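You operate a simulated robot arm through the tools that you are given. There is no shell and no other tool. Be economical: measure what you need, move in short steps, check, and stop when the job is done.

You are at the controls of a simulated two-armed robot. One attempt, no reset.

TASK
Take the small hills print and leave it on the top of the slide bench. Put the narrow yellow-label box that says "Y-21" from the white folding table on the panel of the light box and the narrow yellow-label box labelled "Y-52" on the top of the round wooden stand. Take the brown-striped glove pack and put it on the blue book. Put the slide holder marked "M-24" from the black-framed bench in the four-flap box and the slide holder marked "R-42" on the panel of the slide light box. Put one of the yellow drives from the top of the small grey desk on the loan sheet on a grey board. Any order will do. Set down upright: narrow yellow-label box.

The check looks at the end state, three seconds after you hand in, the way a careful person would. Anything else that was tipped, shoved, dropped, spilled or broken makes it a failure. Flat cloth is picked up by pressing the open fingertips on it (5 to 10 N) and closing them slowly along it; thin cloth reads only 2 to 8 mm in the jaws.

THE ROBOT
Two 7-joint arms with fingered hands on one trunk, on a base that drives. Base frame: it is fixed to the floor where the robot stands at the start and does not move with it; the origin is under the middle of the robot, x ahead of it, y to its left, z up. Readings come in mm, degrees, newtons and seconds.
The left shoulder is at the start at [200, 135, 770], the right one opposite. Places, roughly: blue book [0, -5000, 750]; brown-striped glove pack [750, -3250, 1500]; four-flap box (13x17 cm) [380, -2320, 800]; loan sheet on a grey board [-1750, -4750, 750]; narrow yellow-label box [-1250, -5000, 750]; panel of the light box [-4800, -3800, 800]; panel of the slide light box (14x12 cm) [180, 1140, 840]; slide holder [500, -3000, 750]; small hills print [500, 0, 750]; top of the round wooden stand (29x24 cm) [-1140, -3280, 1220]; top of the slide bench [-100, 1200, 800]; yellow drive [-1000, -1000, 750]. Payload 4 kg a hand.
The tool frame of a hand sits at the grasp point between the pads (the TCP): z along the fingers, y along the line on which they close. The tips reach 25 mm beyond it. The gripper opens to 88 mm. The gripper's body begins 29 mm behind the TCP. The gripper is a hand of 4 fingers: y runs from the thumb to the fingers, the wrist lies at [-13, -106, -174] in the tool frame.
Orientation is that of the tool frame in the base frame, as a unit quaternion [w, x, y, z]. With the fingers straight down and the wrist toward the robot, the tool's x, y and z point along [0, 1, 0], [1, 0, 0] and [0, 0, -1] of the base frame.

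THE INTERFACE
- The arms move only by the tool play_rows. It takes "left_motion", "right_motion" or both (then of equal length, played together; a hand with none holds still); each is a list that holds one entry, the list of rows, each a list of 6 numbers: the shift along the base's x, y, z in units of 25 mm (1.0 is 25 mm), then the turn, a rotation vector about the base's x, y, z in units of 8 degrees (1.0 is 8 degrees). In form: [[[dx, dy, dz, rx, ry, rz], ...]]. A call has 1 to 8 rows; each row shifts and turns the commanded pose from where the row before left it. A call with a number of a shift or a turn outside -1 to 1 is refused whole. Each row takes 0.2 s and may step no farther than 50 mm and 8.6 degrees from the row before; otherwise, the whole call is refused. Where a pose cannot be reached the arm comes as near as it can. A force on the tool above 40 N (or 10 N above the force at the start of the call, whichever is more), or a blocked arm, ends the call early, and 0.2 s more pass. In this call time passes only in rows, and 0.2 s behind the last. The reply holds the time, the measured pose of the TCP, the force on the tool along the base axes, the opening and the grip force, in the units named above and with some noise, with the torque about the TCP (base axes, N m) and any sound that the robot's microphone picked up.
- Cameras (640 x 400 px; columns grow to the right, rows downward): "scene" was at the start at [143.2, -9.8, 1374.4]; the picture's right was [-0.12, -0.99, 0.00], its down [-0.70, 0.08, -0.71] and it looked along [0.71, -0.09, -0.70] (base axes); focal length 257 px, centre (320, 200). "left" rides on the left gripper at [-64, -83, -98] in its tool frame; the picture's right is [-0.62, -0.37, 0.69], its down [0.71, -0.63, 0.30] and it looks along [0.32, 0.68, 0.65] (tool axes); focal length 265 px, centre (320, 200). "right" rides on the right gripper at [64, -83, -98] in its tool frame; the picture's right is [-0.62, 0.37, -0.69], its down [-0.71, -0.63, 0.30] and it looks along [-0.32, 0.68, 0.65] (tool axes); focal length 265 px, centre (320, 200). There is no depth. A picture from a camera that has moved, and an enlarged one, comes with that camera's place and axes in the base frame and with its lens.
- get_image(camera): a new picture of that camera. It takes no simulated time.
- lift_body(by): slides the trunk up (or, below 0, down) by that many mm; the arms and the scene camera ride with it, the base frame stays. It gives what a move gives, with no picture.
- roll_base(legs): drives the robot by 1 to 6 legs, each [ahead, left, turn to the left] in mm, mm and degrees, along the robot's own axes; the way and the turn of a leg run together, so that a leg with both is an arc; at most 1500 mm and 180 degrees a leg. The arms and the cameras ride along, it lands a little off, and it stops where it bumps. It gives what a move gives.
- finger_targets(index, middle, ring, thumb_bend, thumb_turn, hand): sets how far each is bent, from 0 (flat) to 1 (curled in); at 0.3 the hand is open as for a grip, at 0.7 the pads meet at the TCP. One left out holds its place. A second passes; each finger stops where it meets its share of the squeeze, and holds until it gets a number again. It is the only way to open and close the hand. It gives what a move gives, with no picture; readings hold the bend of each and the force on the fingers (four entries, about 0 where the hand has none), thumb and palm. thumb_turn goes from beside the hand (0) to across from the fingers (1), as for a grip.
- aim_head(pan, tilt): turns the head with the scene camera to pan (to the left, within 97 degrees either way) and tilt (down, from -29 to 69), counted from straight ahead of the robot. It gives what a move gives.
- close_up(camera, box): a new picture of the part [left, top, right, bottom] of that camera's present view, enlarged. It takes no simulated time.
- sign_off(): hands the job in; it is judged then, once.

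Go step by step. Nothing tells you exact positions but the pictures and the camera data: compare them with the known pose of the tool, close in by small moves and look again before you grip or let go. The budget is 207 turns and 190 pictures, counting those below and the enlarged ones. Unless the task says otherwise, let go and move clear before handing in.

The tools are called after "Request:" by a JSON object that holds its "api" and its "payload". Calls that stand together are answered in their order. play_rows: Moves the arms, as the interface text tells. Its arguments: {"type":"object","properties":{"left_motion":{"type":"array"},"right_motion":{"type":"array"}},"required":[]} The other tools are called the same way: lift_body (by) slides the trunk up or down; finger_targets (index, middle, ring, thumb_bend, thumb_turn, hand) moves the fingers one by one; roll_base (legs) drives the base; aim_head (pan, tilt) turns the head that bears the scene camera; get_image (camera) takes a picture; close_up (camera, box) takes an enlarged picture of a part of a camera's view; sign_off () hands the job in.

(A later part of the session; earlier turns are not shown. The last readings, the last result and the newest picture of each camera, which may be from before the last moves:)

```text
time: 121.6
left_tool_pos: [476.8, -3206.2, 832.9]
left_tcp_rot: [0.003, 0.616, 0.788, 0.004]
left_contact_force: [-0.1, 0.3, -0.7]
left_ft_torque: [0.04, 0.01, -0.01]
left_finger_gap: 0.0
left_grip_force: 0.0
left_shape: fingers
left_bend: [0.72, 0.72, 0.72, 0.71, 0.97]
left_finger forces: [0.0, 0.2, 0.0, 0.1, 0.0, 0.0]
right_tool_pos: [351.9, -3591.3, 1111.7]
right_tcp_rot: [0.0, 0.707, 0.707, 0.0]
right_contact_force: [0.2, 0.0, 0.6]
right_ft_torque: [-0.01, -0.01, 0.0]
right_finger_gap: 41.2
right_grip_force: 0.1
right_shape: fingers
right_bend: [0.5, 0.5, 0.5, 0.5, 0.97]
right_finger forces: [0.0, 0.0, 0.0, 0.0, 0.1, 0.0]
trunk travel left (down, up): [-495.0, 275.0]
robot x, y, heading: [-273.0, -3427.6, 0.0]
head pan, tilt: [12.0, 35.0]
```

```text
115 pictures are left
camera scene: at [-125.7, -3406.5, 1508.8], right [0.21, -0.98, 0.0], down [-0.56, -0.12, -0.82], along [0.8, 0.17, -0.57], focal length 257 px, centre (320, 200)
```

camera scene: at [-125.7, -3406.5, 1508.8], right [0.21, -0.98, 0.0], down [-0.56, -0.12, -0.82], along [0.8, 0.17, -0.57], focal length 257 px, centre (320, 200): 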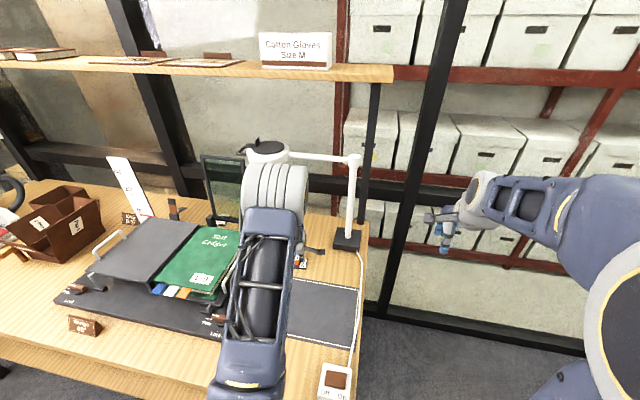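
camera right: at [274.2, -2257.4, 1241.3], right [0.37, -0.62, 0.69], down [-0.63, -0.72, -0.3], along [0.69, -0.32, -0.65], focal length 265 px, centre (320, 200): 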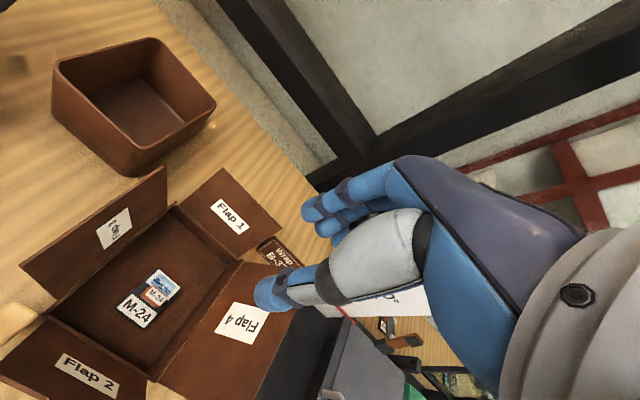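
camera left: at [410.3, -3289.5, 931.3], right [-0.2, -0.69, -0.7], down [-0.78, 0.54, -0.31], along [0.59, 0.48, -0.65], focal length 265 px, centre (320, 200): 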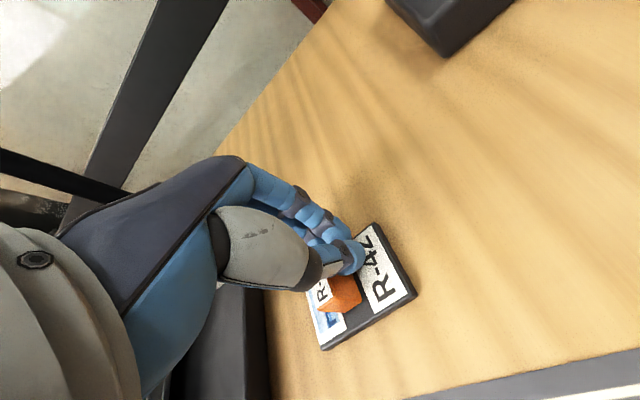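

R-42 is now in the open. I'll lift the left hand, and try turning it about 83° so the fingers can close on the knob's broad faces.

Request:
{"api": "play_rows", "payload": {"left_motion": [[[0, 0, 0.9, 0, 0, 0], [0, 0, 0.9, 0, 0, 0], [-0.2, 0, 0.9, 0, 0, 1], [-0.2, 0, 0.2, 0, 0, 1], [-0.2, 0, 0, 0, 0, 1], [0, 0, 0, 0, 0, 1], [0, 0, 0, 0, 0, 1], [0, 0, 0, 0, 0, 1]]]}}

Request:
{"api": "finger_targets", "payload": {"hand": "left", "index": 0.4, "middle": 0.4, "ring": 0.4, "thumb_bend": 0.4}}

Request:
{"api": "play_rows", "payload": {"left_motion": [[[0, 0, 0, 0, 0, 1], [0, 0, 0, 0, 0, 1], [0, 0, 0, 0, 0, 1], [0, 0, 0, 0, 0, 1], [0, 0, 0, 0, 0, 0.4]]]}}

Request:
{"api": "get_image", "payload": {"camera": "left"}}

Request:
{"api": "get_image", "payload": {"camera": "scene"}}

```text
time: 123.4
left_tool_pos: [460.6, -3206.6, 907.2]
left_tcp_rot: [0.001, 0.241, 0.97, 0.004]
left_contact_force: [-0.9, 0.4, -0.3]
left_ft_torque: [0.01, 0.01, 0.01]
left_finger_gap: 0.1
left_grip_force: 0.1
left_shape: fingers
left_bend: [0.72, 0.72, 0.72, 0.71, 0.97]
left_finger forces: [0.0, 0.1, 0.1, 0.1, 0.1, 0.0]
right_tool_pos: [351.3, -3590.4, 1111.1]
right_tcp_rot: [0.0, 0.707, 0.707, 0.0]
right_contact_force: [0.2, 0.1, 0.1]
right_ft_torque: [0.01, 0.01, 0.0]
right_finger_gap: 41.1
right_grip_force: 0.1
right_shape: fingers
right_bend: [0.5, 0.5, 0.5, 0.5, 0.97]
right_finger forces: [0.0, 0.1, 0.1, 0.0, 0.0, 0.0]
trunk travel left (down, up): [-495.0, 275.0]
robot x, y, heading: [-273.8, -3423.9, -0.0]
head pan, tilt: [12.0, 35.0]
```

```text
time: 124.4
left_tool_pos: [460.1, -3206.0, 907.1]
left_tcp_rot: [0.001, 0.242, 0.97, 0.005]
left_contact_force: [-0.1, -0.4, 0.0]
left_ft_torque: [0.02, -0.02, 0.0]
left_finger_gap: 63.1
left_grip_force: 0.1
left_shape: fingers
left_bend: [0.4, 0.4, 0.4, 0.4, 0.97]
left_finger forces: [0.0, 0.1, 0.0, 0.0, 0.0, 0.0]
right_tool_pos: [350.7, -3590.8, 1112.8]
right_tcp_rot: [0.0, 0.707, 0.708, 0.0]
right_contact_force: [0.1, 0.6, -0.1]
right_ft_torque: [-0.01, -0.01, 0.03]
right_finger_gap: 41.4
right_grip_force: 0.1
right_shape: fingers
right_bend: [0.5, 0.5, 0.5, 0.5, 0.97]
right_finger forces: [0.0, 0.0, 0.1, 0.1, 0.0, 0.0]
trunk travel left (down, up): [-495.0, 275.0]
robot x, y, heading: [-273.2, -3426.3, 0.2]
head pan, tilt: [12.0, 35.0]
```

```text
time: 125.6
left_tool_pos: [460.7, -3205.7, 906.9]
left_tcp_rot: [-0.001, -0.064, 0.998, 0.005]
left_contact_force: [0.0, 0.4, 0.1]
left_ft_torque: [-0.01, -0.04, 0.0]
left_finger_gap: 63.3
left_grip_force: 0.0
left_shape: fingers
left_bend: [0.4, 0.4, 0.4, 0.4, 0.97]
left_finger forces: [0.0, 0.0, 0.0, 0.0, 0.0, 0.0]
right_tool_pos: [352.2, -3591.8, 1112.3]
right_tcp_rot: [0.001, 0.707, 0.708, 0.0]
right_contact_force: [-0.2, -0.1, 0.5]
right_ft_torque: [-0.03, -0.03, -0.02]
right_finger_gap: 41.2
right_grip_force: 0.0
right_shape: fingers
right_bend: [0.5, 0.5, 0.5, 0.5, 0.97]
right_finger forces: [0.0, 0.0, 0.0, 0.1, 0.0, 0.0]
trunk travel left (down, up): [-495.0, 275.0]
robot x, y, heading: [-274.1, -3422.4, 0.1]
head pan, tilt: [12.0, 35.0]
```

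```text
114 pictures are left
camera left: at [535.8, -3282.1, 1003.9], right [0.66, -0.28, -0.7], down [-0.63, -0.71, -0.31], along [-0.41, 0.64, -0.65], focal length 265 px, centre (320, 200)
```

left: 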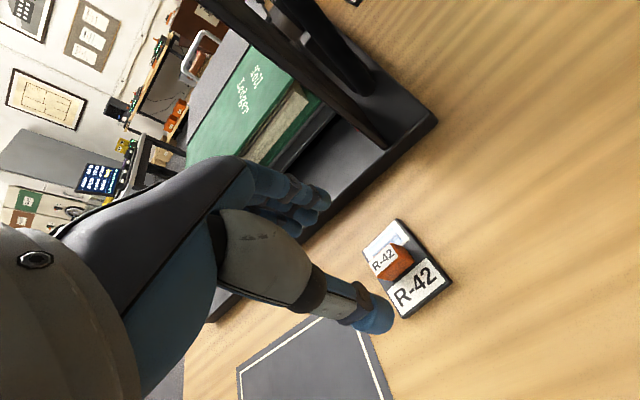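

```text
113 pictures are left
camera scene: at [-125.8, -3406.5, 1508.8], right [0.21, -0.98, 0.0], down [-0.56, -0.12, -0.82], along [0.8, 0.17, -0.57], focal length 257 px, centre (320, 200)
```

scene: 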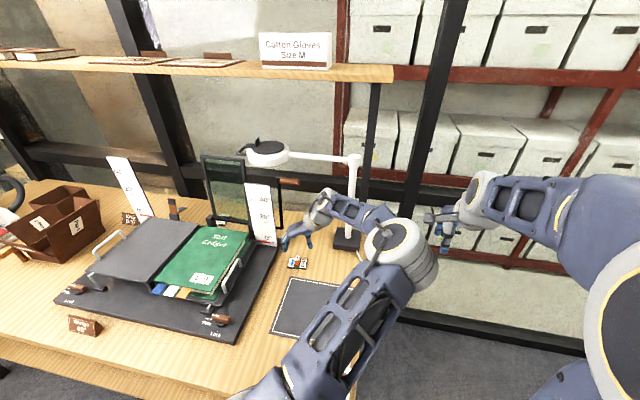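

The turn worked and the knob is below at (464, -3206). I'll lower to 836 and close.

Request:
{"api": "play_rows", "payload": {"left_motion": [[[0.12, 0, -0.9, 0, 0, 0], [0, 0, -0.9, 0, 0, 0], [0, 0, -0.6, 0, 0, 0], [0, 0, -0.42, 0, 0, 0]]]}}

Request:
{"api": "finger_targets", "payload": {"hand": "left", "index": 0.75, "middle": 0.75, "ring": 0.75, "thumb_bend": 0.75}}

Request:
{"api": "get_image", "payload": {"camera": "left"}}

```text
time: 126.6
left_tool_pos: [463.0, -3206.6, 835.4]
left_tcp_rot: [0.0, -0.062, 0.998, 0.005]
left_contact_force: [0.3, -0.1, -0.3]
left_ft_torque: [0.01, -0.05, 0.0]
left_finger_gap: 62.8
left_grip_force: 0.1
left_shape: fingers
left_bend: [0.4, 0.4, 0.4, 0.4, 0.97]
left_finger forces: [0.0, 0.0, 0.1, 0.0, 0.0, 0.0]
right_tool_pos: [351.5, -3591.4, 1112.0]
right_tcp_rot: [0.001, 0.707, 0.708, 0.0]
right_contact_force: [0.8, 0.4, 0.1]
right_ft_torque: [-0.01, 0.03, 0.04]
right_finger_gap: 41.1
right_grip_force: 0.0
right_shape: fingers
right_bend: [0.5, 0.5, 0.5, 0.5, 0.97]
right_finger forces: [0.0, 0.1, 0.0, 0.1, 0.0, 0.0]
trunk travel left (down, up): [-495.0, 275.0]
robot x, y, heading: [-269.1, -3425.9, 0.3]
head pan, tilt: [12.0, 35.0]
```

```text
time: 127.6
left_tool_pos: [464.6, -3205.9, 836.6]
left_tcp_rot: [-0.001, -0.063, 0.998, 0.006]
left_contact_force: [-0.9, 0.5, 4.5]
left_ft_torque: [-0.12, -0.06, -0.03]
left_finger_gap: 7.4
left_grip_force: 15.4
left_shape: fingers
left_bend: [0.73, 0.73, 0.75, 0.65, 0.96]
left_finger forces: [7.7, 4.0, 1.5, 0.1, 17.2, 0.0]
right_tool_pos: [351.0, -3591.0, 1112.1]
right_tcp_rot: [0.0, 0.706, 0.708, 0.0]
right_contact_force: [-1.0, 0.4, 0.0]
right_ft_torque: [0.0, -0.01, 0.0]
right_finger_gap: 41.5
right_grip_force: 0.2
right_shape: fingers
right_bend: [0.5, 0.5, 0.5, 0.5, 0.97]
right_finger forces: [0.0, 0.0, 0.0, 0.1, 0.0, 0.1]
trunk travel left (down, up): [-495.0, 275.0]
robot x, y, heading: [-272.6, -3426.5, 0.1]
head pan, tilt: [12.0, 35.0]
```

```text
112 pictures are left
camera left: at [538.2, -3282.3, 933.6], right [0.66, -0.28, -0.7], down [-0.63, -0.71, -0.31], along [-0.41, 0.64, -0.65], focal length 265 px, centre (320, 200)
```

left: 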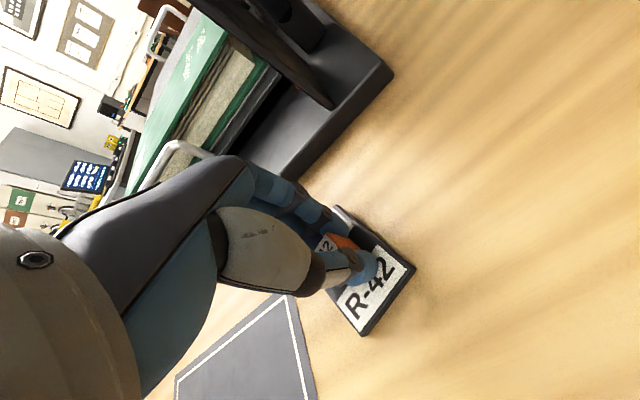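

R-42 is gripped. I'll lift, pull back, turn the hand back and raise the trunk for the drive.

Request:
{"api": "play_rows", "payload": {"left_motion": [[[0, 0, 0.9, 0, 0, 0], [-0.3, 0, 0.9, 0, 0, -0.5], [-0.7, 0, 0.9, 0, 0, -1], [-0.9, 0, 0.9, 0, 0, -1], [-0.9, 0, 0.6, 0, 0, -1], [-0.5, 0, 0.5, 0, 0, -1], [0, 0, 0.5, 0, 0, -1], [0, 0, 0.5, 0, 0, -1]]]}}

Request:
{"api": "play_rows", "payload": {"left_motion": [[[0, 0, 0, 0, 0, -1], [0, 0, 0, 0, 0, -1], [0, 0, 0, 0, 0, -1], [0, 0, 0, 0, 0, -1], [0, 0, 0, 0, 0, -0.7]]]}}

Request:
{"api": "lift_body", "payload": {"by": 150}}

Request:
{"api": "get_image", "payload": {"camera": "left"}}

```text
time: 129.4
left_tool_pos: [380.6, -3207.3, 977.6]
left_tcp_rot: [0.001, 0.382, 0.924, 0.005]
left_contact_force: [1.0, 0.3, 0.9]
left_ft_torque: [-0.01, 0.02, -0.02]
left_finger_gap: 7.2
left_grip_force: 12.2
left_shape: fingers
left_bend: [0.73, 0.74, 0.75, 0.65, 0.95]
left_finger forces: [8.5, 3.7, 0.2, 0.0, 11.7, 0.0]
right_tool_pos: [351.7, -3591.9, 1113.2]
right_tcp_rot: [0.0, 0.707, 0.708, 0.001]
right_contact_force: [1.2, -0.3, -0.3]
right_ft_torque: [0.03, 0.01, -0.01]
right_finger_gap: 41.2
right_grip_force: 0.0
right_shape: fingers
right_bend: [0.5, 0.5, 0.5, 0.5, 0.97]
right_finger forces: [0.0, 0.1, 0.0, 0.0, 0.0, 0.0]
trunk travel left (down, up): [-495.0, 275.0]
robot x, y, heading: [-277.3, -3428.5, -0.1]
head pan, tilt: [12.0, 35.0]
```

```text
time: 130.6
left_tool_pos: [381.6, -3205.2, 978.8]
left_tcp_rot: [0.003, 0.66, 0.751, 0.004]
left_contact_force: [0.2, -1.1, -0.2]
left_ft_torque: [0.02, -0.01, -0.01]
left_finger_gap: 7.8
left_grip_force: 11.6
left_shape: fingers
left_bend: [0.73, 0.74, 0.75, 0.65, 0.95]
left_finger forces: [8.1, 3.6, 0.2, 0.0, 11.6, 0.1]
right_tool_pos: [351.3, -3591.5, 1112.7]
right_tcp_rot: [0.001, 0.706, 0.708, 0.0]
right_contact_force: [-0.7, -0.3, 0.4]
right_ft_torque: [0.01, 0.01, -0.02]
right_finger_gap: 41.1
right_grip_force: 0.0
right_shape: fingers
right_bend: [0.5, 0.5, 0.5, 0.5, 0.97]
right_finger forces: [0.1, 0.0, 0.0, 0.0, 0.1, 0.0]
trunk travel left (down, up): [-495.0, 275.0]
robot x, y, heading: [-274.2, -3423.3, -0.0]
head pan, tilt: [12.0, 35.0]
```

```text
time: 132.3
left_tool_pos: [380.9, -3205.7, 1127.7]
left_tcp_rot: [0.004, 0.658, 0.753, 0.004]
left_contact_force: [-0.8, 0.2, -0.7]
left_ft_torque: [-0.01, -0.01, 0.0]
left_finger_gap: 7.5
left_grip_force: 11.5
left_shape: fingers
left_bend: [0.73, 0.74, 0.75, 0.65, 0.95]
left_finger forces: [8.2, 3.7, 0.3, 0.0, 11.7, 0.0]
right_tool_pos: [351.4, -3590.9, 1262.4]
right_tcp_rot: [0.0, 0.707, 0.707, 0.0]
right_contact_force: [0.6, 0.2, 0.1]
right_ft_torque: [0.0, -0.03, -0.01]
right_finger_gap: 41.4
right_grip_force: 0.1
right_shape: fingers
right_bend: [0.5, 0.5, 0.5, 0.5, 0.97]
right_finger forces: [0.0, 0.0, 0.0, 0.0, 0.1, 0.0]
trunk travel left (down, up): [-645.0, 125.0]
robot x, y, heading: [-273.4, -3426.4, -0.0]
head pan, tilt: [12.0, 35.0]
```

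```text
111 pictures are left
camera left: at [306.6, -3281.4, 1226.0], right [-0.28, -0.66, -0.7], down [-0.72, 0.63, -0.31], along [0.64, 0.41, -0.65], focal length 265 px, centre (320, 200)
```

left: 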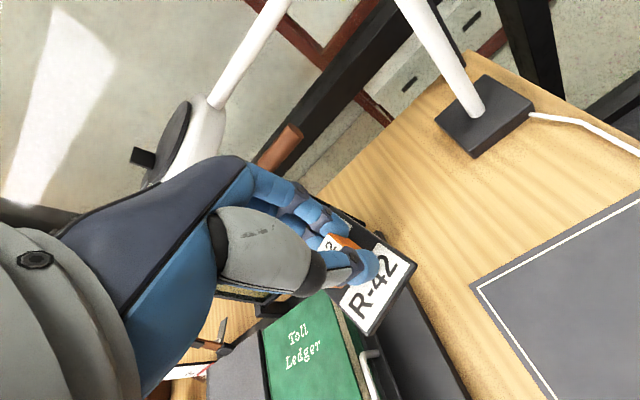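

Holder held firmly. Driving to the slide bench.

Request:
{"api": "roll_base", "payload": {"legs": [[-60, 0, 0], [0, 1500, 0], [0, 1500, 0], [0, 420, 0], [0, 0, 90], [425, -300, 0]]}}

Request:
{"api": "play_rows", "payload": {"left_motion": [[[1, 0.2, 0, 0, 0, 0], [1, 0.2, 0, 0, 0, 0], [1, 0.2, 0, 0, 0, 0], [1, 0.2, 0, 0, 0, 0], [1, 0.2, 0, 0, 0, 0], [1, 0.2, 0, 0, 0, 0], [1, 0.2, 0, 0, 0, 0], [1, 0.2, 0, 0, 0, 0]]], "right_motion": [[[1, 0, 0, 0, 0, 0], [1, 0, 0, 0, 0, 0], [1, 0, 0, 0, 0, 0], [1, 0, 0, 0, 0, 0], [1, 0, 0, 0, 0, 0], [1, 0, 0, 0, 0, 0], [1, 0, 0, 0, 0, 0], [1, 0, 0, 0, 0, 0]]]}}

Request:
{"api": "aim_head", "payload": {"pan": -15, "tilt": 48}}

Request:
{"api": "get_image", "payload": {"camera": "scene"}}

```text
time: 156.1
left_tool_pos: [-261.2, 1102.0, 1128.2]
left_tcp_rot: [-0.001, -0.064, 0.998, 0.004]
left_contact_force: [0.1, 0.2, -0.3]
left_ft_torque: [0.03, -0.01, -0.01]
left_finger_gap: 7.2
left_grip_force: 10.5
left_shape: fingers
left_bend: [0.74, 0.74, 0.75, 0.65, 0.95]
left_finger forces: [7.5, 3.4, 0.1, 0.0, 10.9, 0.2]
right_tool_pos: [122.7, 1070.8, 1262.7]
right_tcp_rot: [0.0, 0.001, 1.0, 0.0]
right_contact_force: [-0.3, -0.6, -0.4]
right_ft_torque: [-0.02, 0.0, -0.01]
right_finger_gap: 41.2
right_grip_force: 0.1
right_shape: fingers
right_bend: [0.5, 0.5, 0.5, 0.5, 0.97]
right_finger forces: [0.0, 0.0, 0.1, 0.0, 0.0, 0.0]
trunk travel left (down, up): [-645.0, 125.0]
robot x, y, heading: [-44.1, 448.4, 90.0]
head pan, tilt: [12.0, 35.0]
```

```text
time: 157.9
left_tool_pos: [-62.0, 1142.6, 1128.8]
left_tcp_rot: [-0.001, -0.065, 0.998, 0.005]
left_contact_force: [-0.1, 0.2, -0.7]
left_ft_torque: [0.0, 0.03, -0.02]
left_finger_gap: 6.8
left_grip_force: 10.7
left_shape: fingers
left_bend: [0.74, 0.74, 0.75, 0.65, 0.95]
left_finger forces: [7.5, 3.4, 0.1, 0.0, 10.9, 0.0]
right_tool_pos: [323.3, 1069.9, 1263.4]
right_tcp_rot: [0.0, 0.001, 1.0, 0.001]
right_contact_force: [-0.4, -0.3, 0.6]
right_ft_torque: [0.0, -0.01, -0.04]
right_finger_gap: 41.2
right_grip_force: 0.0
right_shape: fingers
right_bend: [0.5, 0.5, 0.5, 0.5, 0.97]
right_finger forces: [0.0, 0.1, 0.0, 0.1, 0.1, 0.0]
trunk travel left (down, up): [-645.0, 125.0]
robot x, y, heading: [-45.8, 445.1, 89.7]
head pan, tilt: [12.0, 35.0]
```

```text
time: 158.8
left_tool_pos: [-61.7, 1142.7, 1129.2]
left_tcp_rot: [0.0, -0.063, 0.998, 0.005]
left_contact_force: [0.6, 0.0, -0.2]
left_ft_torque: [0.02, -0.01, -0.01]
left_finger_gap: 7.0
left_grip_force: 11.0
left_shape: fingers
left_bend: [0.74, 0.74, 0.75, 0.65, 0.95]
left_finger forces: [7.5, 3.3, 0.1, 0.1, 11.0, 0.0]
right_tool_pos: [322.9, 1070.8, 1262.5]
right_tcp_rot: [0.0, 0.001, 1.0, 0.001]
right_contact_force: [-1.2, 0.6, 0.0]
right_ft_torque: [-0.01, 0.0, 0.02]
right_finger_gap: 41.3
right_grip_force: 0.0
right_shape: fingers
right_bend: [0.5, 0.5, 0.5, 0.5, 0.97]
right_finger forces: [0.0, 0.0, 0.0, 0.0, 0.0, 0.0]
trunk travel left (down, up): [-645.0, 125.0]
robot x, y, heading: [-44.1, 448.4, 90.0]
head pan, tilt: [-15.0, 48.0]
```

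```text
110 pictures are left
camera scene: at [-22.7, 582.2, 1639.8], right [0.97, -0.26, 0.0], down [-0.19, -0.72, -0.67], along [0.17, 0.65, -0.74], focal length 257 px, centre (320, 200)
```

scene: 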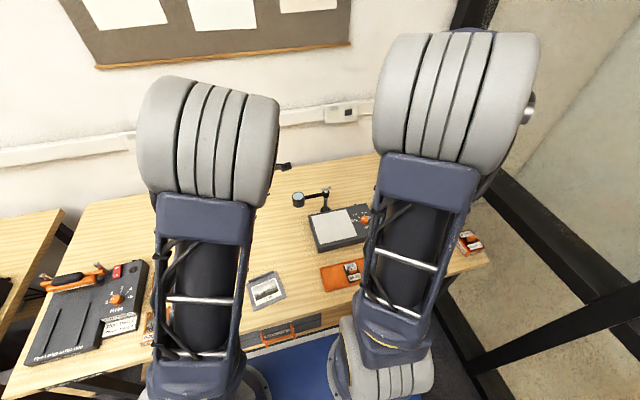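

The panel is at (178, 1148). Before crossing arms, I'll check the floor room on my right so the base can shift that way.

Request:
{"api": "aim_head", "payload": {"pan": -90, "tilt": 60}}

Request:
{"api": "get_image", "payload": {"camera": "scene"}}

```text
time: 160.3
left_tool_pos: [-61.0, 1142.8, 1129.1]
left_tcp_rot: [-0.001, -0.064, 0.998, 0.006]
left_contact_force: [-0.8, 0.3, 0.6]
left_ft_torque: [0.01, 0.0, 0.0]
left_finger_gap: 7.4
left_grip_force: 10.7
left_shape: fingers
left_bend: [0.74, 0.74, 0.75, 0.65, 0.95]
left_finger forces: [7.5, 3.4, 0.1, 0.0, 10.9, 0.0]
right_tool_pos: [322.7, 1071.4, 1263.5]
right_tcp_rot: [-0.001, 0.0, 1.0, 0.001]
right_contact_force: [0.0, 0.0, 0.3]
right_ft_torque: [0.01, 0.01, 0.01]
right_finger_gap: 41.1
right_grip_force: 0.1
right_shape: fingers
right_bend: [0.5, 0.5, 0.5, 0.5, 0.97]
right_finger forces: [0.0, 0.0, 0.0, 0.1, 0.1, 0.1]
trunk travel left (down, up): [-645.0, 125.0]
robot x, y, heading: [-45.8, 441.5, 89.9]
head pan, tilt: [-90.0, 60.0]
```

```text
109 pictures are left
camera scene: at [23.4, 506.0, 1624.5], right [0.0, -1.0, 0.0], down [-0.87, 0.0, -0.5], along [0.5, 0.0, -0.87], focal length 257 px, centre (320, 200)
```

scene: 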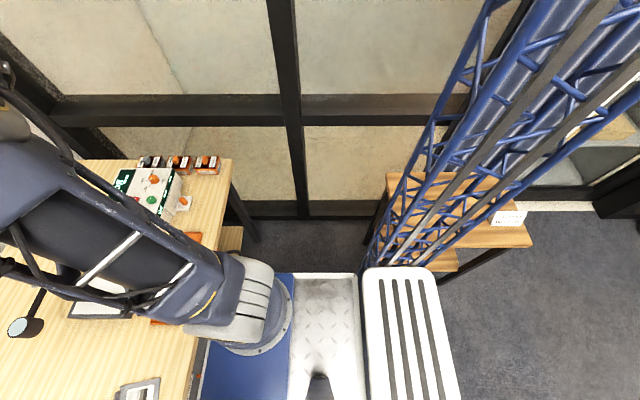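

Little room on the right, so the base stays. I'll carry the left hand across to the panel and raise the right hand out of its way.

Request:
{"api": "play_rows", "payload": {"left_motion": [[[1, 0, 0, 0, 0, 0], [1, 0, 0, 0, 0, 0], [1, 0, 0, 0, 0, 0], [1, 0, 0, 0, 0, 0], [1, 0, 0, 0, 0, 0], [1, 0, 0, 0, 0, 0], [1, 0, 0, 0, 0, 0], [1, 0, 0, 0, 0, 0]]], "right_motion": [[[0.2, 0, 0.6, 0, 0, 0], [0.2, 0, 0.6, 0, 0, 0], [0.2, 0, 0.6, 0, 0, 0], [0.2, 0, 0.6, 0, 0, 0], [0.2, 0, 0.6, 0, 0, 0], [0.2, 0, 0.6, 0, 0, 0], [0, 0, 0.6, 0, 0, 0], [0, 0, 0.6, 0, 0, 0]]]}}

Request:
{"api": "play_rows", "payload": {"left_motion": [[[0.8, 0, -0.8, 0, 0, 0], [0.8, 0, -0.8, 0, 0, 0]]]}}

Request:
{"api": "aim_head", "payload": {"pan": -12, "tilt": 50}}

Request:
{"api": "get_image", "payload": {"camera": "left"}}

Request:
{"api": "get_image", "payload": {"camera": "scene"}}

```text
time: 162.3
left_tool_pos: [113.3, 1160.1, 1154.9]
left_tcp_rot: [0.026, -0.091, 0.995, 0.013]
left_contact_force: [-1.1, -0.7, -0.9]
left_ft_torque: [0.02, 0.02, 0.01]
left_finger_gap: 7.2
left_grip_force: 11.2
left_shape: fingers
left_bend: [0.74, 0.74, 0.75, 0.65, 0.95]
left_finger forces: [7.5, 3.4, 0.1, 0.0, 10.8, 0.1]
right_tool_pos: [358.5, 1068.0, 1382.0]
right_tcp_rot: [0.0, 0.006, 1.0, -0.001]
right_contact_force: [-1.1, 0.9, 0.3]
right_ft_torque: [0.0, 0.02, 0.0]
right_finger_gap: 41.1
right_grip_force: 0.0
right_shape: fingers
right_bend: [0.5, 0.5, 0.5, 0.5, 0.97]
right_finger forces: [0.0, 0.0, 0.0, 0.0, 0.1, 0.0]
trunk travel left (down, up): [-645.0, 125.0]
robot x, y, heading: [-44.2, 446.4, 90.0]
head pan, tilt: [-90.0, 60.0]
stopped in row 8 (left hand): the arm was blocked; the commanded pose is now the measured one
```

```text
time: 163.1
left_tool_pos: [143.1, 1170.8, 1164.4]
left_tcp_rot: [0.072, -0.104, 0.991, 0.03]
left_contact_force: [-0.3, 0.3, -0.8]
left_ft_torque: [0.02, -0.01, -0.03]
left_finger_gap: 7.0
left_grip_force: 11.6
left_shape: fingers
left_bend: [0.74, 0.74, 0.75, 0.65, 0.95]
left_finger forces: [7.4, 3.4, 0.1, 0.0, 10.9, 0.0]
right_tool_pos: [363.4, 1066.4, 1381.5]
right_tcp_rot: [0.0, 0.014, 1.0, -0.001]
right_contact_force: [0.4, -0.8, -0.3]
right_ft_torque: [0.0, -0.01, 0.02]
right_finger_gap: 41.4
right_grip_force: 0.1
right_shape: fingers
right_bend: [0.5, 0.5, 0.5, 0.5, 0.97]
right_finger forces: [0.1, 0.0, 0.0, 0.0, 0.1, 0.0]
trunk travel left (down, up): [-645.0, 125.0]
robot x, y, heading: [-46.5, 445.1, 89.9]
head pan, tilt: [-90.0, 60.0]
stopped in row 2 (left hand): the arm was blocked; the commanded pose is now the measured one
```

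```text
time: 164.6
left_tool_pos: [142.9, 1171.2, 1164.7]
left_tcp_rot: [0.074, -0.105, 0.991, 0.031]
left_contact_force: [0.6, 0.1, -0.4]
left_ft_torque: [0.0, 0.01, -0.01]
left_finger_gap: 7.2
left_grip_force: 11.0
left_shape: fingers
left_bend: [0.74, 0.74, 0.75, 0.65, 0.95]
left_finger forces: [7.6, 3.3, 0.1, 0.0, 10.9, 0.0]
right_tool_pos: [363.0, 1066.0, 1381.0]
right_tcp_rot: [0.001, 0.013, 1.0, -0.001]
right_contact_force: [0.4, -0.1, 0.5]
right_ft_torque: [-0.03, 0.02, -0.02]
right_finger_gap: 40.9
right_grip_force: 0.1
right_shape: fingers
right_bend: [0.5, 0.5, 0.5, 0.5, 0.97]
right_finger forces: [0.0, 0.0, 0.0, 0.0, 0.0, 0.1]
trunk travel left (down, up): [-645.0, 125.0]
robot x, y, heading: [-42.7, 449.2, 89.9]
head pan, tilt: [-12.0, 50.0]
```

```text
108 pictures are left
camera left: at [210.2, 1095.4, 1268.2], right [0.77, -0.18, -0.61], down [-0.51, -0.74, -0.44], along [-0.37, 0.65, -0.66], focal length 265 px, centre (320, 200)
```

left: 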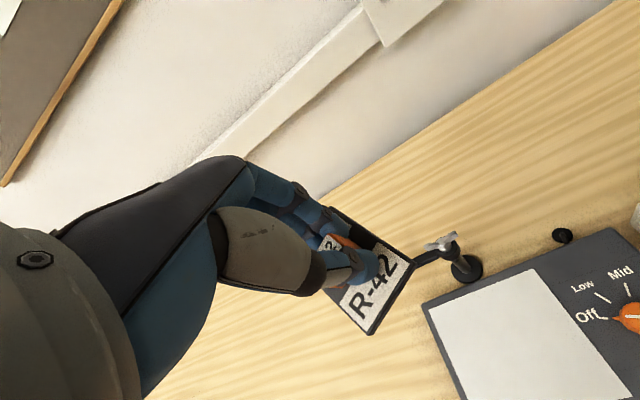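

```text
107 pictures are left
camera scene: at [-27.1, 581.4, 1637.0], right [0.98, -0.21, 0.0], down [-0.16, -0.75, -0.64], along [0.14, 0.63, -0.77], focal length 257 px, centre (320, 200)
```

scene: 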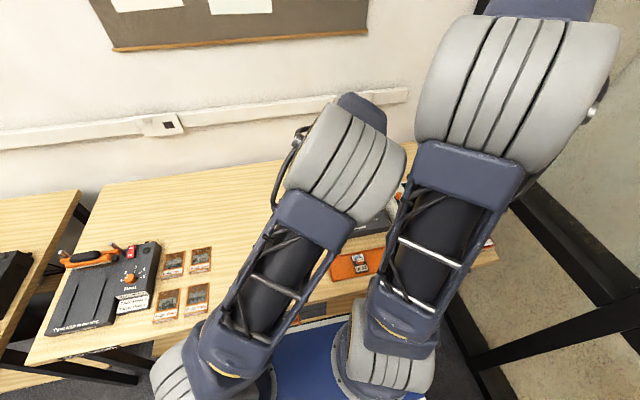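

My left elbow met the right upper arm. The wide plate is really the trunk carriage, so there is more room than I thought: I'll pull the left hand back, restore its attitude, then turn and shift the base so that the panel is straight ahead.

Request:
{"api": "play_rows", "payload": {"left_motion": [[[-1, -0.1, 0, -0.07, 0.17, -0.1], [-1, -0.1, -0.2, -0.07, 0.17, -0.1], [-1, -0.1, -0.2, -0.07, 0.17, -0.1], [-1, -0.1, -0.2, -0.07, 0.17, -0.1], [-1, -0.1, -0.2, -0.07, 0.17, -0.1], [-1, -0.1, -0.2, -0.07, 0.17, -0.1], [-1, 0, -0.2, 0, 0, 0], [-1, 0, -0.2, 0, 0, 0]]]}}

Request:
{"api": "roll_base", "payload": {"legs": [[0, -65, 0], [0, 0, -12]]}}

Request:
{"api": "get_image", "payload": {"camera": "left"}}

```text
time: 166.4
left_tool_pos: [-55.2, 1156.2, 1130.8]
left_tcp_rot: [0.001, -0.061, 0.998, 0.005]
left_contact_force: [0.6, 0.1, -0.2]
left_ft_torque: [-0.03, 0.01, 0.0]
left_finger_gap: 6.9
left_grip_force: 10.9
left_shape: fingers
left_bend: [0.74, 0.74, 0.75, 0.65, 0.95]
left_finger forces: [7.5, 3.3, 0.1, 0.0, 10.6, 0.0]
right_tool_pos: [364.1, 1065.4, 1381.3]
right_tcp_rot: [0.001, 0.013, 1.0, -0.002]
right_contact_force: [0.0, -0.4, 0.2]
right_ft_torque: [0.02, 0.03, -0.02]
right_finger_gap: 41.2
right_grip_force: 0.0
right_shape: fingers
right_bend: [0.5, 0.5, 0.5, 0.5, 0.97]
right_finger forces: [0.1, 0.1, 0.0, 0.0, 0.0, 0.0]
trunk travel left (down, up): [-645.0, 125.0]
robot x, y, heading: [-45.2, 443.6, 89.9]
head pan, tilt: [-12.0, 50.0]
```

```text
time: 168.2
left_tool_pos: [156.9, 1142.1, 1130.0]
left_tcp_rot: [0.001, 0.042, 0.999, 0.004]
left_contact_force: [0.1, -0.4, -0.5]
left_ft_torque: [0.03, -0.01, -0.01]
left_finger_gap: 7.0
left_grip_force: 10.7
left_shape: fingers
left_bend: [0.74, 0.74, 0.75, 0.65, 0.95]
left_finger forces: [7.3, 3.3, 0.0, 0.1, 10.6, 0.0]
right_tool_pos: [547.5, 967.3, 1381.1]
right_tcp_rot: [0.0, 0.117, 0.993, -0.002]
right_contact_force: [0.0, 0.3, 0.2]
right_ft_torque: [0.04, -0.03, 0.0]
right_finger_gap: 41.4
right_grip_force: 0.1
right_shape: fingers
right_bend: [0.5, 0.5, 0.5, 0.5, 0.97]
right_finger forces: [0.1, 0.1, 0.0, 0.0, 0.1, 0.0]
trunk travel left (down, up): [-645.0, 125.0]
robot x, y, heading: [16.2, 447.1, 78.0]
head pan, tilt: [-12.0, 50.0]
```

```text
106 pictures are left
camera left: at [214.1, 1052.4, 1228.0], right [0.59, -0.41, -0.7], down [-0.76, -0.56, -0.31], along [-0.26, 0.72, -0.65], focal length 265 px, centre (320, 200)
```

left: 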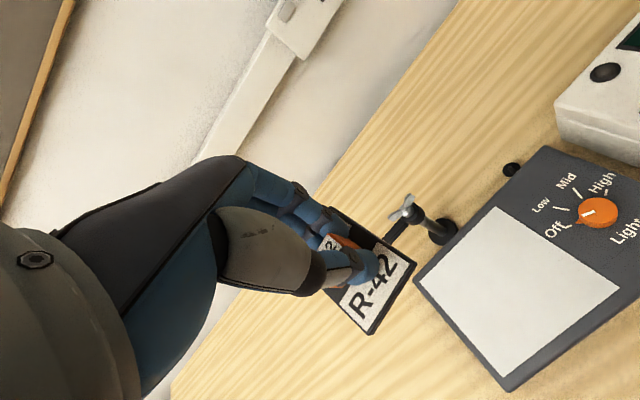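

The panel centre is at (183, 1137). I'll centre the hand over it and lower.

Request:
{"api": "play_rows", "payload": {"left_motion": [[[0.5, -0.1, 0, 0, 0, 0], [0.5, -0.1, 0, 0, 0, 0]]]}}

Request:
{"api": "lift_body", "payload": {"by": -215}}

Request:
{"api": "get_image", "payload": {"camera": "left"}}

```text
time: 168.8
left_tool_pos: [182.1, 1137.0, 1131.4]
left_tcp_rot: [0.001, 0.042, 0.999, 0.005]
left_contact_force: [-0.3, -0.3, 0.2]
left_ft_torque: [-0.01, 0.01, -0.02]
left_finger_gap: 6.9
left_grip_force: 10.2
left_shape: fingers
left_bend: [0.74, 0.74, 0.75, 0.65, 0.95]
left_finger forces: [7.3, 3.3, 0.0, 0.0, 10.5, 0.0]
right_tool_pos: [547.6, 968.3, 1382.7]
right_tcp_rot: [0.0, 0.117, 0.993, -0.001]
right_contact_force: [0.1, -0.7, 0.3]
right_ft_torque: [0.02, -0.01, -0.04]
right_finger_gap: 41.3
right_grip_force: 0.1
right_shape: fingers
right_bend: [0.5, 0.5, 0.5, 0.5, 0.97]
right_finger forces: [0.1, 0.0, 0.0, 0.1, 0.1, 0.0]
trunk travel left (down, up): [-645.0, 125.0]
robot x, y, heading: [17.6, 447.6, 77.8]
head pan, tilt: [-12.0, 50.0]
```

```text
time: 171.1
left_tool_pos: [182.6, 1137.7, 916.4]
left_tcp_rot: [0.0, 0.042, 0.999, 0.005]
left_contact_force: [0.1, -0.2, -0.2]
left_ft_torque: [0.01, 0.0, 0.0]
left_finger_gap: 6.8
left_grip_force: 9.8
left_shape: fingers
left_bend: [0.74, 0.74, 0.75, 0.65, 0.95]
left_finger forces: [7.2, 3.4, 0.0, 0.0, 10.5, 0.0]
right_tool_pos: [548.3, 967.7, 1166.7]
right_tcp_rot: [0.0, 0.116, 0.993, -0.001]
right_contact_force: [-0.2, -0.1, -0.2]
right_ft_torque: [0.01, 0.01, -0.02]
right_finger_gap: 41.0
right_grip_force: 0.1
right_shape: fingers
right_bend: [0.5, 0.5, 0.5, 0.5, 0.97]
right_finger forces: [0.1, 0.0, 0.0, 0.0, 0.0, 0.0]
trunk travel left (down, up): [-430.0, 340.0]
robot x, y, heading: [14.6, 447.1, 77.7]
head pan, tilt: [-12.0, 50.0]
```

```text
105 pictures are left
camera left: at [239.2, 1047.2, 1013.4], right [0.59, -0.41, -0.7], down [-0.76, -0.56, -0.31], along [-0.26, 0.72, -0.65], focal length 265 px, centre (320, 200)
```

left: 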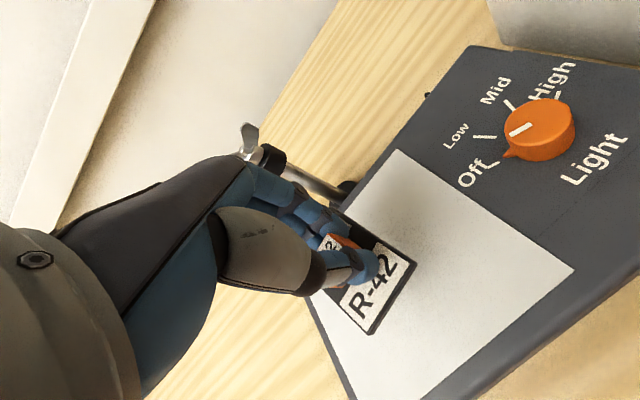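

A thin rod stands behind the panel, so I'll shift 20 mm toward me, still on the panel, and lower to contact.

Request:
{"api": "play_rows", "payload": {"left_motion": [[[0.1, -0.8, 0, 0, 0, 0], [0, 0, -0.5, 0, 0, 0], [0, 0, -0.5, 0, 0, 0], [0, 0, -0.2, 0, 0, 0], [0, 0, -0.1, 0, 0, 0]]]}}

Request:
{"api": "get_image", "payload": {"camera": "left"}}

```text
time: 172.3
left_tool_pos: [185.4, 1115.8, 881.7]
left_tcp_rot: [0.001, 0.041, 0.999, 0.006]
left_contact_force: [-0.5, 0.2, -0.8]
left_ft_torque: [0.01, 0.01, -0.01]
left_finger_gap: 6.9
left_grip_force: 10.9
left_shape: fingers
left_bend: [0.74, 0.74, 0.75, 0.65, 0.95]
left_finger forces: [7.2, 3.3, 0.0, 0.0, 10.7, 0.0]
right_tool_pos: [547.9, 967.1, 1167.6]
right_tcp_rot: [0.0, 0.117, 0.993, -0.003]
right_contact_force: [0.2, -0.4, -0.2]
right_ft_torque: [-0.01, 0.01, 0.01]
right_finger_gap: 41.1
right_grip_force: 0.0
right_shape: fingers
right_bend: [0.5, 0.5, 0.5, 0.5, 0.97]
right_finger forces: [0.0, 0.0, 0.0, 0.0, 0.1, 0.0]
trunk travel left (down, up): [-430.0, 340.0]
robot x, y, heading: [19.0, 450.1, 77.7]
head pan, tilt: [-12.0, 50.0]
```

```text
104 pictures are left
camera left: at [241.8, 1026.8, 980.4], right [0.59, -0.41, -0.7], down [-0.76, -0.56, -0.31], along [-0.26, 0.72, -0.65], focal length 265 px, centre (320, 200)
```

left: 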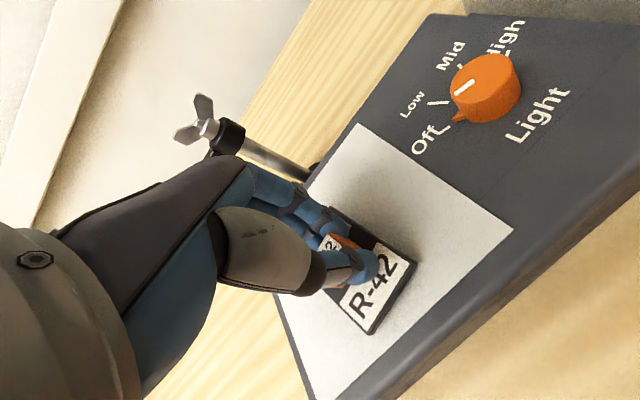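

No contact yet. I'll lower further in 2 mm steps.

Request:
{"api": "play_rows", "payload": {"left_motion": [[[0, 0, -0.1, 0, 0, 0], [0, 0, -0.08, 0, 0, 0]]]}}

```text
time: 172.9
left_tool_pos: [184.7, 1116.6, 879.5]
left_tcp_rot: [0.0, 0.042, 0.999, 0.005]
left_contact_force: [-0.5, 0.0, 0.2]
left_ft_torque: [-0.01, 0.0, -0.01]
left_finger_gap: 6.9
left_grip_force: 10.9
left_shape: fingers
left_bend: [0.74, 0.74, 0.75, 0.65, 0.95]
left_finger forces: [7.4, 3.3, 0.0, 0.0, 10.6, 0.0]
right_tool_pos: [548.3, 967.6, 1167.4]
right_tcp_rot: [0.0, 0.117, 0.993, -0.002]
right_contact_force: [-0.1, -0.3, -0.1]
right_ft_torque: [-0.01, 0.01, 0.01]
right_finger_gap: 41.1
right_grip_force: 0.0
right_shape: fingers
right_bend: [0.5, 0.5, 0.5, 0.5, 0.97]
right_finger forces: [0.0, 0.1, 0.0, 0.0, 0.0, 0.1]
trunk travel left (down, up): [-430.0, 340.0]
robot x, y, heading: [19.2, 449.6, 77.9]
head pan, tilt: [-12.0, 50.0]
```

Request:
{"api": "play_rows", "payload": {"left_motion": [[[0, 0, -0.1, 0, 0, 0], [0, 0, -0.1, 0, 0, 0], [0, 0, -0.1, 0, 0, 0]]]}}

```text
time: 173.7
left_tool_pos: [184.7, 1117.5, 874.5]
left_tcp_rot: [0.003, 0.042, 0.999, 0.007]
left_contact_force: [-2.6, -3.2, 29.5]
left_ft_torque: [-0.85, -0.1, -0.03]
left_finger_gap: 7.3
left_grip_force: 26.0
left_shape: fingers
left_bend: [0.73, 0.73, 0.75, 0.68, 0.95]
left_finger forces: [7.1, 3.8, 1.2, 0.1, 39.8, 0.1]
right_tool_pos: [547.5, 965.1, 1168.2]
right_tcp_rot: [0.0, 0.116, 0.993, -0.002]
right_contact_force: [0.4, -0.4, -0.1]
right_ft_torque: [0.0, -0.01, -0.01]
right_finger_gap: 41.2
right_grip_force: 0.1
right_shape: fingers
right_bend: [0.5, 0.5, 0.5, 0.5, 0.97]
right_finger forces: [0.1, 0.1, 0.0, 0.0, 0.0, 0.1]
trunk travel left (down, up): [-430.0, 340.0]
robot x, y, heading: [20.5, 446.9, 77.9]
head pan, tilt: [-12.0, 50.0]
```

It's firmly down. I'll relieve 2 mm, open, and rise.

Request:
{"api": "play_rows", "payload": {"left_motion": [[[0, 0, 0.08, 0, 0, 0], [0, 0, 0.04, 0, 0, 0]]]}}

Request:
{"api": "finger_targets", "payload": {"hand": "left", "index": 0.58, "middle": 0.58, "ring": 0.58, "thumb_bend": 0.5}}

Request:
{"api": "play_rows", "payload": {"left_motion": [[[0, 0, 0.5, 0, 0, 0], [0, 0, 1, 0, 0, 0], [0, -0.3, 1, 0, 0, 0], [0, -0.3, 1, 0, 0, 0], [0, -0.3, 1, 0, 0, 0], [0, -0.3, 1, 0, 0, 0]]]}}

Request:
{"api": "get_image", "payload": {"camera": "left"}}

```text
time: 174.3
left_tool_pos: [184.8, 1116.4, 873.3]
left_tcp_rot: [0.0, 0.042, 0.999, 0.005]
left_contact_force: [0.5, 3.1, 14.1]
left_ft_torque: [-0.37, -0.06, 0.0]
left_finger_gap: 7.4
left_grip_force: 18.4
left_shape: fingers
left_bend: [0.73, 0.73, 0.75, 0.69, 0.95]
left_finger forces: [8.7, 5.4, 0.7, 0.1, 22.6, 0.0]
right_tool_pos: [548.0, 967.8, 1166.0]
right_tcp_rot: [0.0, 0.116, 0.993, -0.002]
right_contact_force: [0.1, -0.4, 0.5]
right_ft_torque: [-0.03, -0.03, -0.01]
right_finger_gap: 41.2
right_grip_force: 0.0
right_shape: fingers
right_bend: [0.5, 0.5, 0.5, 0.5, 0.97]
right_finger forces: [0.0, 0.0, 0.0, 0.0, 0.1, 0.0]
trunk travel left (down, up): [-430.0, 340.0]
robot x, y, heading: [20.9, 446.6, 78.1]
head pan, tilt: [-12.0, 50.0]
```

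```text
time: 175.3
left_tool_pos: [185.1, 1117.6, 875.2]
left_tcp_rot: [0.0, 0.042, 0.999, 0.006]
left_contact_force: [3.4, 2.7, 18.7]
left_ft_torque: [-0.14, -0.16, 0.05]
left_finger_gap: 23.7
left_grip_force: 9.4
left_shape: fingers
left_bend: [0.58, 0.58, 0.57, 0.58, 0.97]
left_finger forces: [2.3, 2.8, 0.1, 0.1, 13.2, 0.0]
right_tool_pos: [548.7, 967.2, 1168.0]
right_tcp_rot: [0.0, 0.116, 0.993, -0.001]
right_contact_force: [-0.3, -0.2, 0.1]
right_ft_torque: [0.0, -0.02, 0.05]
right_finger_gap: 41.3
right_grip_force: 0.1
right_shape: fingers
right_bend: [0.5, 0.5, 0.5, 0.5, 0.97]
right_finger forces: [0.0, 0.0, 0.0, 0.0, 0.1, 0.1]
trunk travel left (down, up): [-430.0, 340.0]
robot x, y, heading: [22.2, 444.1, 77.8]
head pan, tilt: [-12.0, 50.0]
```

```text
time: 176.7
left_tool_pos: [183.1, 1085.8, 1012.4]
left_tcp_rot: [0.001, 0.043, 0.999, 0.006]
left_contact_force: [-0.6, 0.7, 0.5]
left_ft_torque: [0.0, 0.02, 0.0]
left_finger_gap: 33.7
left_grip_force: 0.0
left_shape: fingers
left_bend: [0.57, 0.57, 0.57, 0.5, 0.97]
left_finger forces: [0.0, 0.1, 0.0, 0.0, 0.0, 0.0]
right_tool_pos: [548.0, 968.2, 1167.0]
right_tcp_rot: [-0.001, 0.117, 0.993, -0.002]
right_contact_force: [0.2, -0.2, 0.4]
right_ft_torque: [0.04, 0.02, 0.01]
right_finger_gap: 41.3
right_grip_force: 0.0
right_shape: fingers
right_bend: [0.5, 0.5, 0.5, 0.5, 0.97]
right_finger forces: [0.0, 0.0, 0.0, 0.0, 0.0, 0.1]
trunk travel left (down, up): [-430.0, 340.0]
robot x, y, heading: [20.9, 445.1, 77.8]
head pan, tilt: [-12.0, 50.0]
```

```text
103 pictures are left
camera left: at [241.4, 997.1, 1110.6], right [0.59, -0.41, -0.7], down [-0.76, -0.56, -0.31], along [-0.26, 0.71, -0.65], focal length 265 px, centre (320, 200)
```

left: 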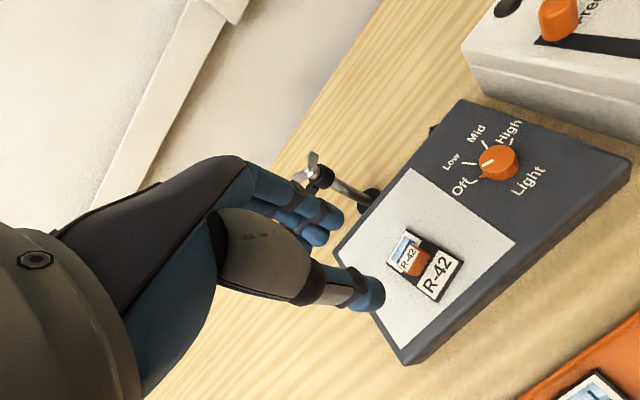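

R-42 lies on the panel. Next is the yellow drive: I'll raise, back off and turn to face the grey desk.

Request:
{"api": "lift_body", "payload": {"by": 200}}

Request:
{"api": "roll_base", "payload": {"legs": [[-450, 550, 0], [0, 0, 96], [0, 0, 96], [0, -250, 0]]}}

Request:
{"api": "aim_head", "payload": {"pan": 0, "tilt": 35}}

Request:
{"api": "get_image", "payload": {"camera": "scene"}}

```text
time: 178.8
left_tool_pos: [183.8, 1086.1, 1212.1]
left_tcp_rot: [0.002, 0.041, 0.999, 0.005]
left_contact_force: [0.4, 1.0, 0.7]
left_ft_torque: [0.0, -0.02, 0.02]
left_finger_gap: 33.6
left_grip_force: 0.0
left_shape: fingers
left_bend: [0.57, 0.57, 0.57, 0.5, 0.97]
left_finger forces: [0.0, 0.0, 0.0, 0.1, 0.1, 0.0]
right_tool_pos: [547.4, 966.1, 1364.6]
right_tcp_rot: [0.0, 0.117, 0.993, -0.001]
right_contact_force: [0.5, 0.0, -0.4]
right_ft_torque: [-0.02, 0.0, 0.02]
right_finger_gap: 41.1
right_grip_force: 0.1
right_shape: fingers
right_bend: [0.5, 0.5, 0.5, 0.5, 0.97]
right_finger forces: [0.1, 0.1, 0.0, 0.0, 0.1, 0.0]
trunk travel left (down, up): [-630.0, 140.0]
robot x, y, heading: [18.5, 444.4, 77.7]
head pan, tilt: [-12.0, 50.0]
```

```text
time: 192.2
left_tool_pos: [-903.1, -532.0, 1213.6]
left_tcp_rot: [0.005, 0.999, 0.054, -0.001]
left_contact_force: [-0.5, -0.5, 0.0]
left_ft_torque: [0.0, -0.02, -0.01]
left_finger_gap: 33.6
left_grip_force: 0.1
left_shape: fingers
left_bend: [0.57, 0.57, 0.57, 0.5, 0.97]
left_finger forces: [0.0, 0.0, 0.0, 0.0, 0.1, 0.0]
right_tool_pos: [-1283.1, -483.4, 1365.9]
right_tcp_rot: [-0.003, 1.0, -0.021, 0.0]
right_contact_force: [-0.7, 0.4, 0.2]
right_ft_torque: [-0.01, 0.01, -0.02]
right_finger_gap: 41.3
right_grip_force: 0.1
right_shape: fingers
right_bend: [0.5, 0.5, 0.5, 0.5, 0.97]
right_finger forces: [0.0, 0.0, 0.0, 0.1, 0.0, 0.1]
trunk travel left (down, up): [-630.0, 140.0]
robot x, y, heading: [-862.9, 131.4, -90.9]
head pan, tilt: [-12.0, 50.0]
```

```text
time: 193.0
left_tool_pos: [-902.8, -531.7, 1211.8]
left_tcp_rot: [0.005, 0.999, 0.054, -0.001]
left_contact_force: [0.3, 0.1, -0.1]
left_ft_torque: [0.0, -0.02, 0.02]
left_finger_gap: 33.6
left_grip_force: 0.0
left_shape: fingers
left_bend: [0.57, 0.57, 0.57, 0.5, 0.97]
left_finger forces: [0.0, 0.0, 0.0, 0.0, 0.0, 0.0]
right_tool_pos: [-1281.9, -483.3, 1366.6]
right_tcp_rot: [-0.002, 1.0, -0.022, 0.0]
right_contact_force: [-0.9, -0.1, 0.1]
right_ft_torque: [0.0, -0.02, 0.0]
right_finger_gap: 41.3
right_grip_force: 0.1
right_shape: fingers
right_bend: [0.5, 0.5, 0.5, 0.5, 0.97]
right_finger forces: [0.0, 0.0, 0.1, 0.0, 0.0, 0.0]
trunk travel left (down, up): [-630.0, 140.0]
robot x, y, heading: [-866.2, 131.0, -90.9]
head pan, tilt: [0.0, 35.0]
```

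```text
102 pictures are left
camera scene: at [-864.9, -18.6, 1643.7], right [-1.0, 0.02, 0.0], down [0.01, 0.57, -0.82], along [-0.02, -0.82, -0.57], focal length 257 px, centre (320, 200)
```

scene: 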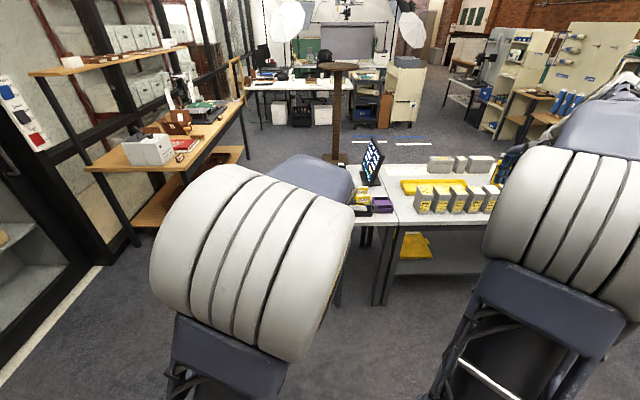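

I see the small grey desk with a tablet, yellow and purple items, and a larger bench to its right. Zooming in.

Request:
{"api": "close_up", "payload": {"camera": "scene", "box": [320, 130, 520, 270]}}

Request:
{"api": "close_up", "payload": {"camera": "scene", "box": [230, 40, 450, 160]}}

```text
2.86 times, centred on (420, 200) of scene
camera zoom: at [-864.9, -18.6, 1643.7], right [-1.0, 0.02, 0.0], down [0.01, 0.57, -0.82], along [-0.02, -0.82, -0.57], focal length 734 px, centre (34, 200)
```

zoom: 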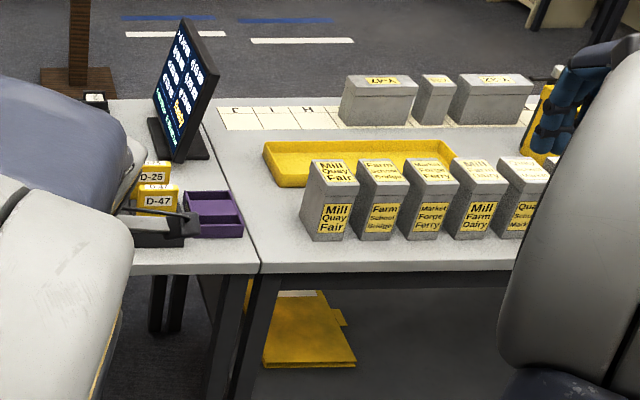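

```text
2.91 times, centred on (340, 100) of scene
camera zoom: at [-864.9, -18.6, 1643.7], right [-1.0, 0.02, 0.0], down [0.01, 0.57, -0.82], along [-0.02, -0.82, -0.57], focal length 748 px, centre (262, 491)
```

zoom: 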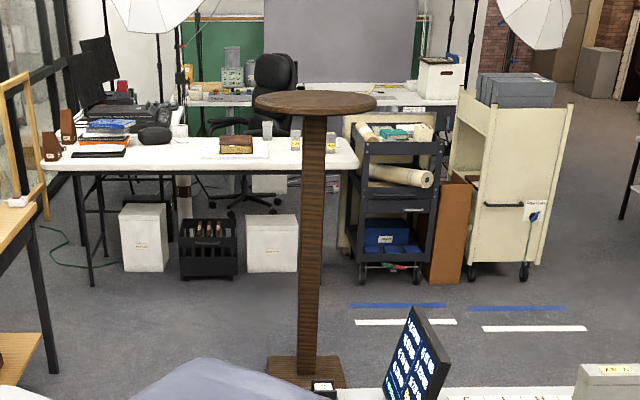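

Drives D-25 and D-47 stand on the small desk near (-1145, -1230). I'll drive up so the left hand is over them and look with its camera.

Request:
{"api": "roll_base", "payload": {"legs": [[640, -215, 0.9]]}}

Request:
{"api": "get_image", "payload": {"camera": "left"}}

Request:
{"api": "aim_head", "payload": {"pan": 0, "tilt": 50}}

Request:
{"api": "get_image", "payload": {"camera": "scene"}}

```text
time: 196.7
left_tool_pos: [-1117.0, -1167.3, 1212.8]
left_tcp_rot: [0.005, 0.998, 0.061, -0.001]
left_contact_force: [-0.7, -0.4, 0.3]
left_ft_torque: [-0.03, 0.0, -0.01]
left_finger_gap: 33.3
left_grip_force: 0.0
left_shape: fingers
left_bend: [0.57, 0.57, 0.57, 0.5, 0.97]
left_finger forces: [0.0, 0.0, 0.0, 0.1, 0.0, 0.0]
right_tool_pos: [-1497.3, -1124.6, 1366.5]
right_tcp_rot: [-0.001, 1.0, -0.014, 0.0]
right_contact_force: [0.1, 0.9, -0.1]
right_ft_torque: [-0.02, -0.01, -0.03]
right_finger_gap: 41.1
right_grip_force: 0.1
right_shape: fingers
right_bend: [0.5, 0.5, 0.5, 0.5, 0.97]
right_finger forces: [0.0, 0.0, 0.0, 0.1, 0.0, 0.1]
trunk travel left (down, up): [-630.0, 140.0]
robot x, y, heading: [-1086.9, -503.0, -90.1]
head pan, tilt: [0.0, 35.0]
```

```text
99 pictures are left
camera left: at [-1190.7, -1091.4, 1310.4], right [-0.66, 0.28, -0.7], down [0.63, 0.71, -0.31], along [0.41, -0.65, -0.65], focal length 265 px, centre (320, 200)
```

left: 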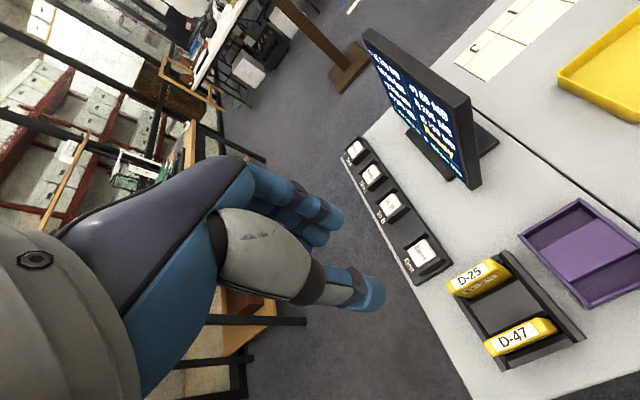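

```text
time: 197.5
left_tool_pos: [-1116.8, -1166.7, 1213.1]
left_tcp_rot: [0.005, 0.998, 0.061, 0.0]
left_contact_force: [0.3, 0.0, 0.2]
left_ft_torque: [0.02, 0.01, 0.0]
left_finger_gap: 33.6
left_grip_force: 0.0
left_shape: fingers
left_bend: [0.57, 0.57, 0.57, 0.5, 0.97]
left_finger forces: [0.0, 0.0, 0.0, 0.0, 0.1, 0.0]
right_tool_pos: [-1497.2, -1124.5, 1366.4]
right_tcp_rot: [-0.001, 1.0, -0.014, -0.001]
right_contact_force: [-0.7, -0.6, 0.1]
right_ft_torque: [-0.01, -0.02, -0.01]
right_finger_gap: 41.3
right_grip_force: 0.1
right_shape: fingers
right_bend: [0.5, 0.5, 0.5, 0.5, 0.97]
right_finger forces: [0.0, 0.1, 0.0, 0.1, 0.1, 0.1]
trunk travel left (down, up): [-630.0, 140.0]
robot x, y, heading: [-1087.8, -509.1, -90.4]
head pan, tilt: [0.0, 50.0]
```

```text
98 pictures are left
camera scene: at [-1085.9, -643.0, 1622.1], right [-1.0, 0.0, 0.0], down [0.0, 0.77, -0.64], along [0.0, -0.64, -0.77], focal length 257 px, centre (320, 200)
```

scene: 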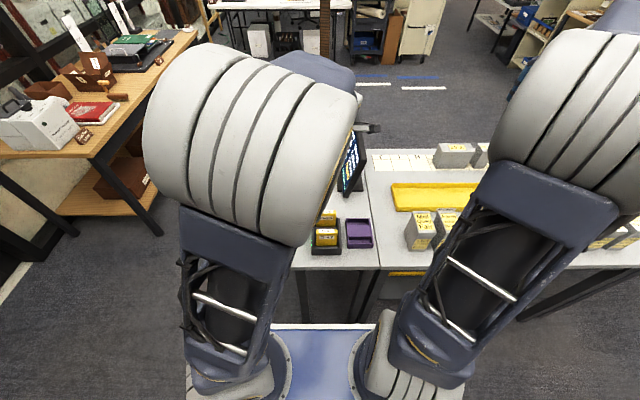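

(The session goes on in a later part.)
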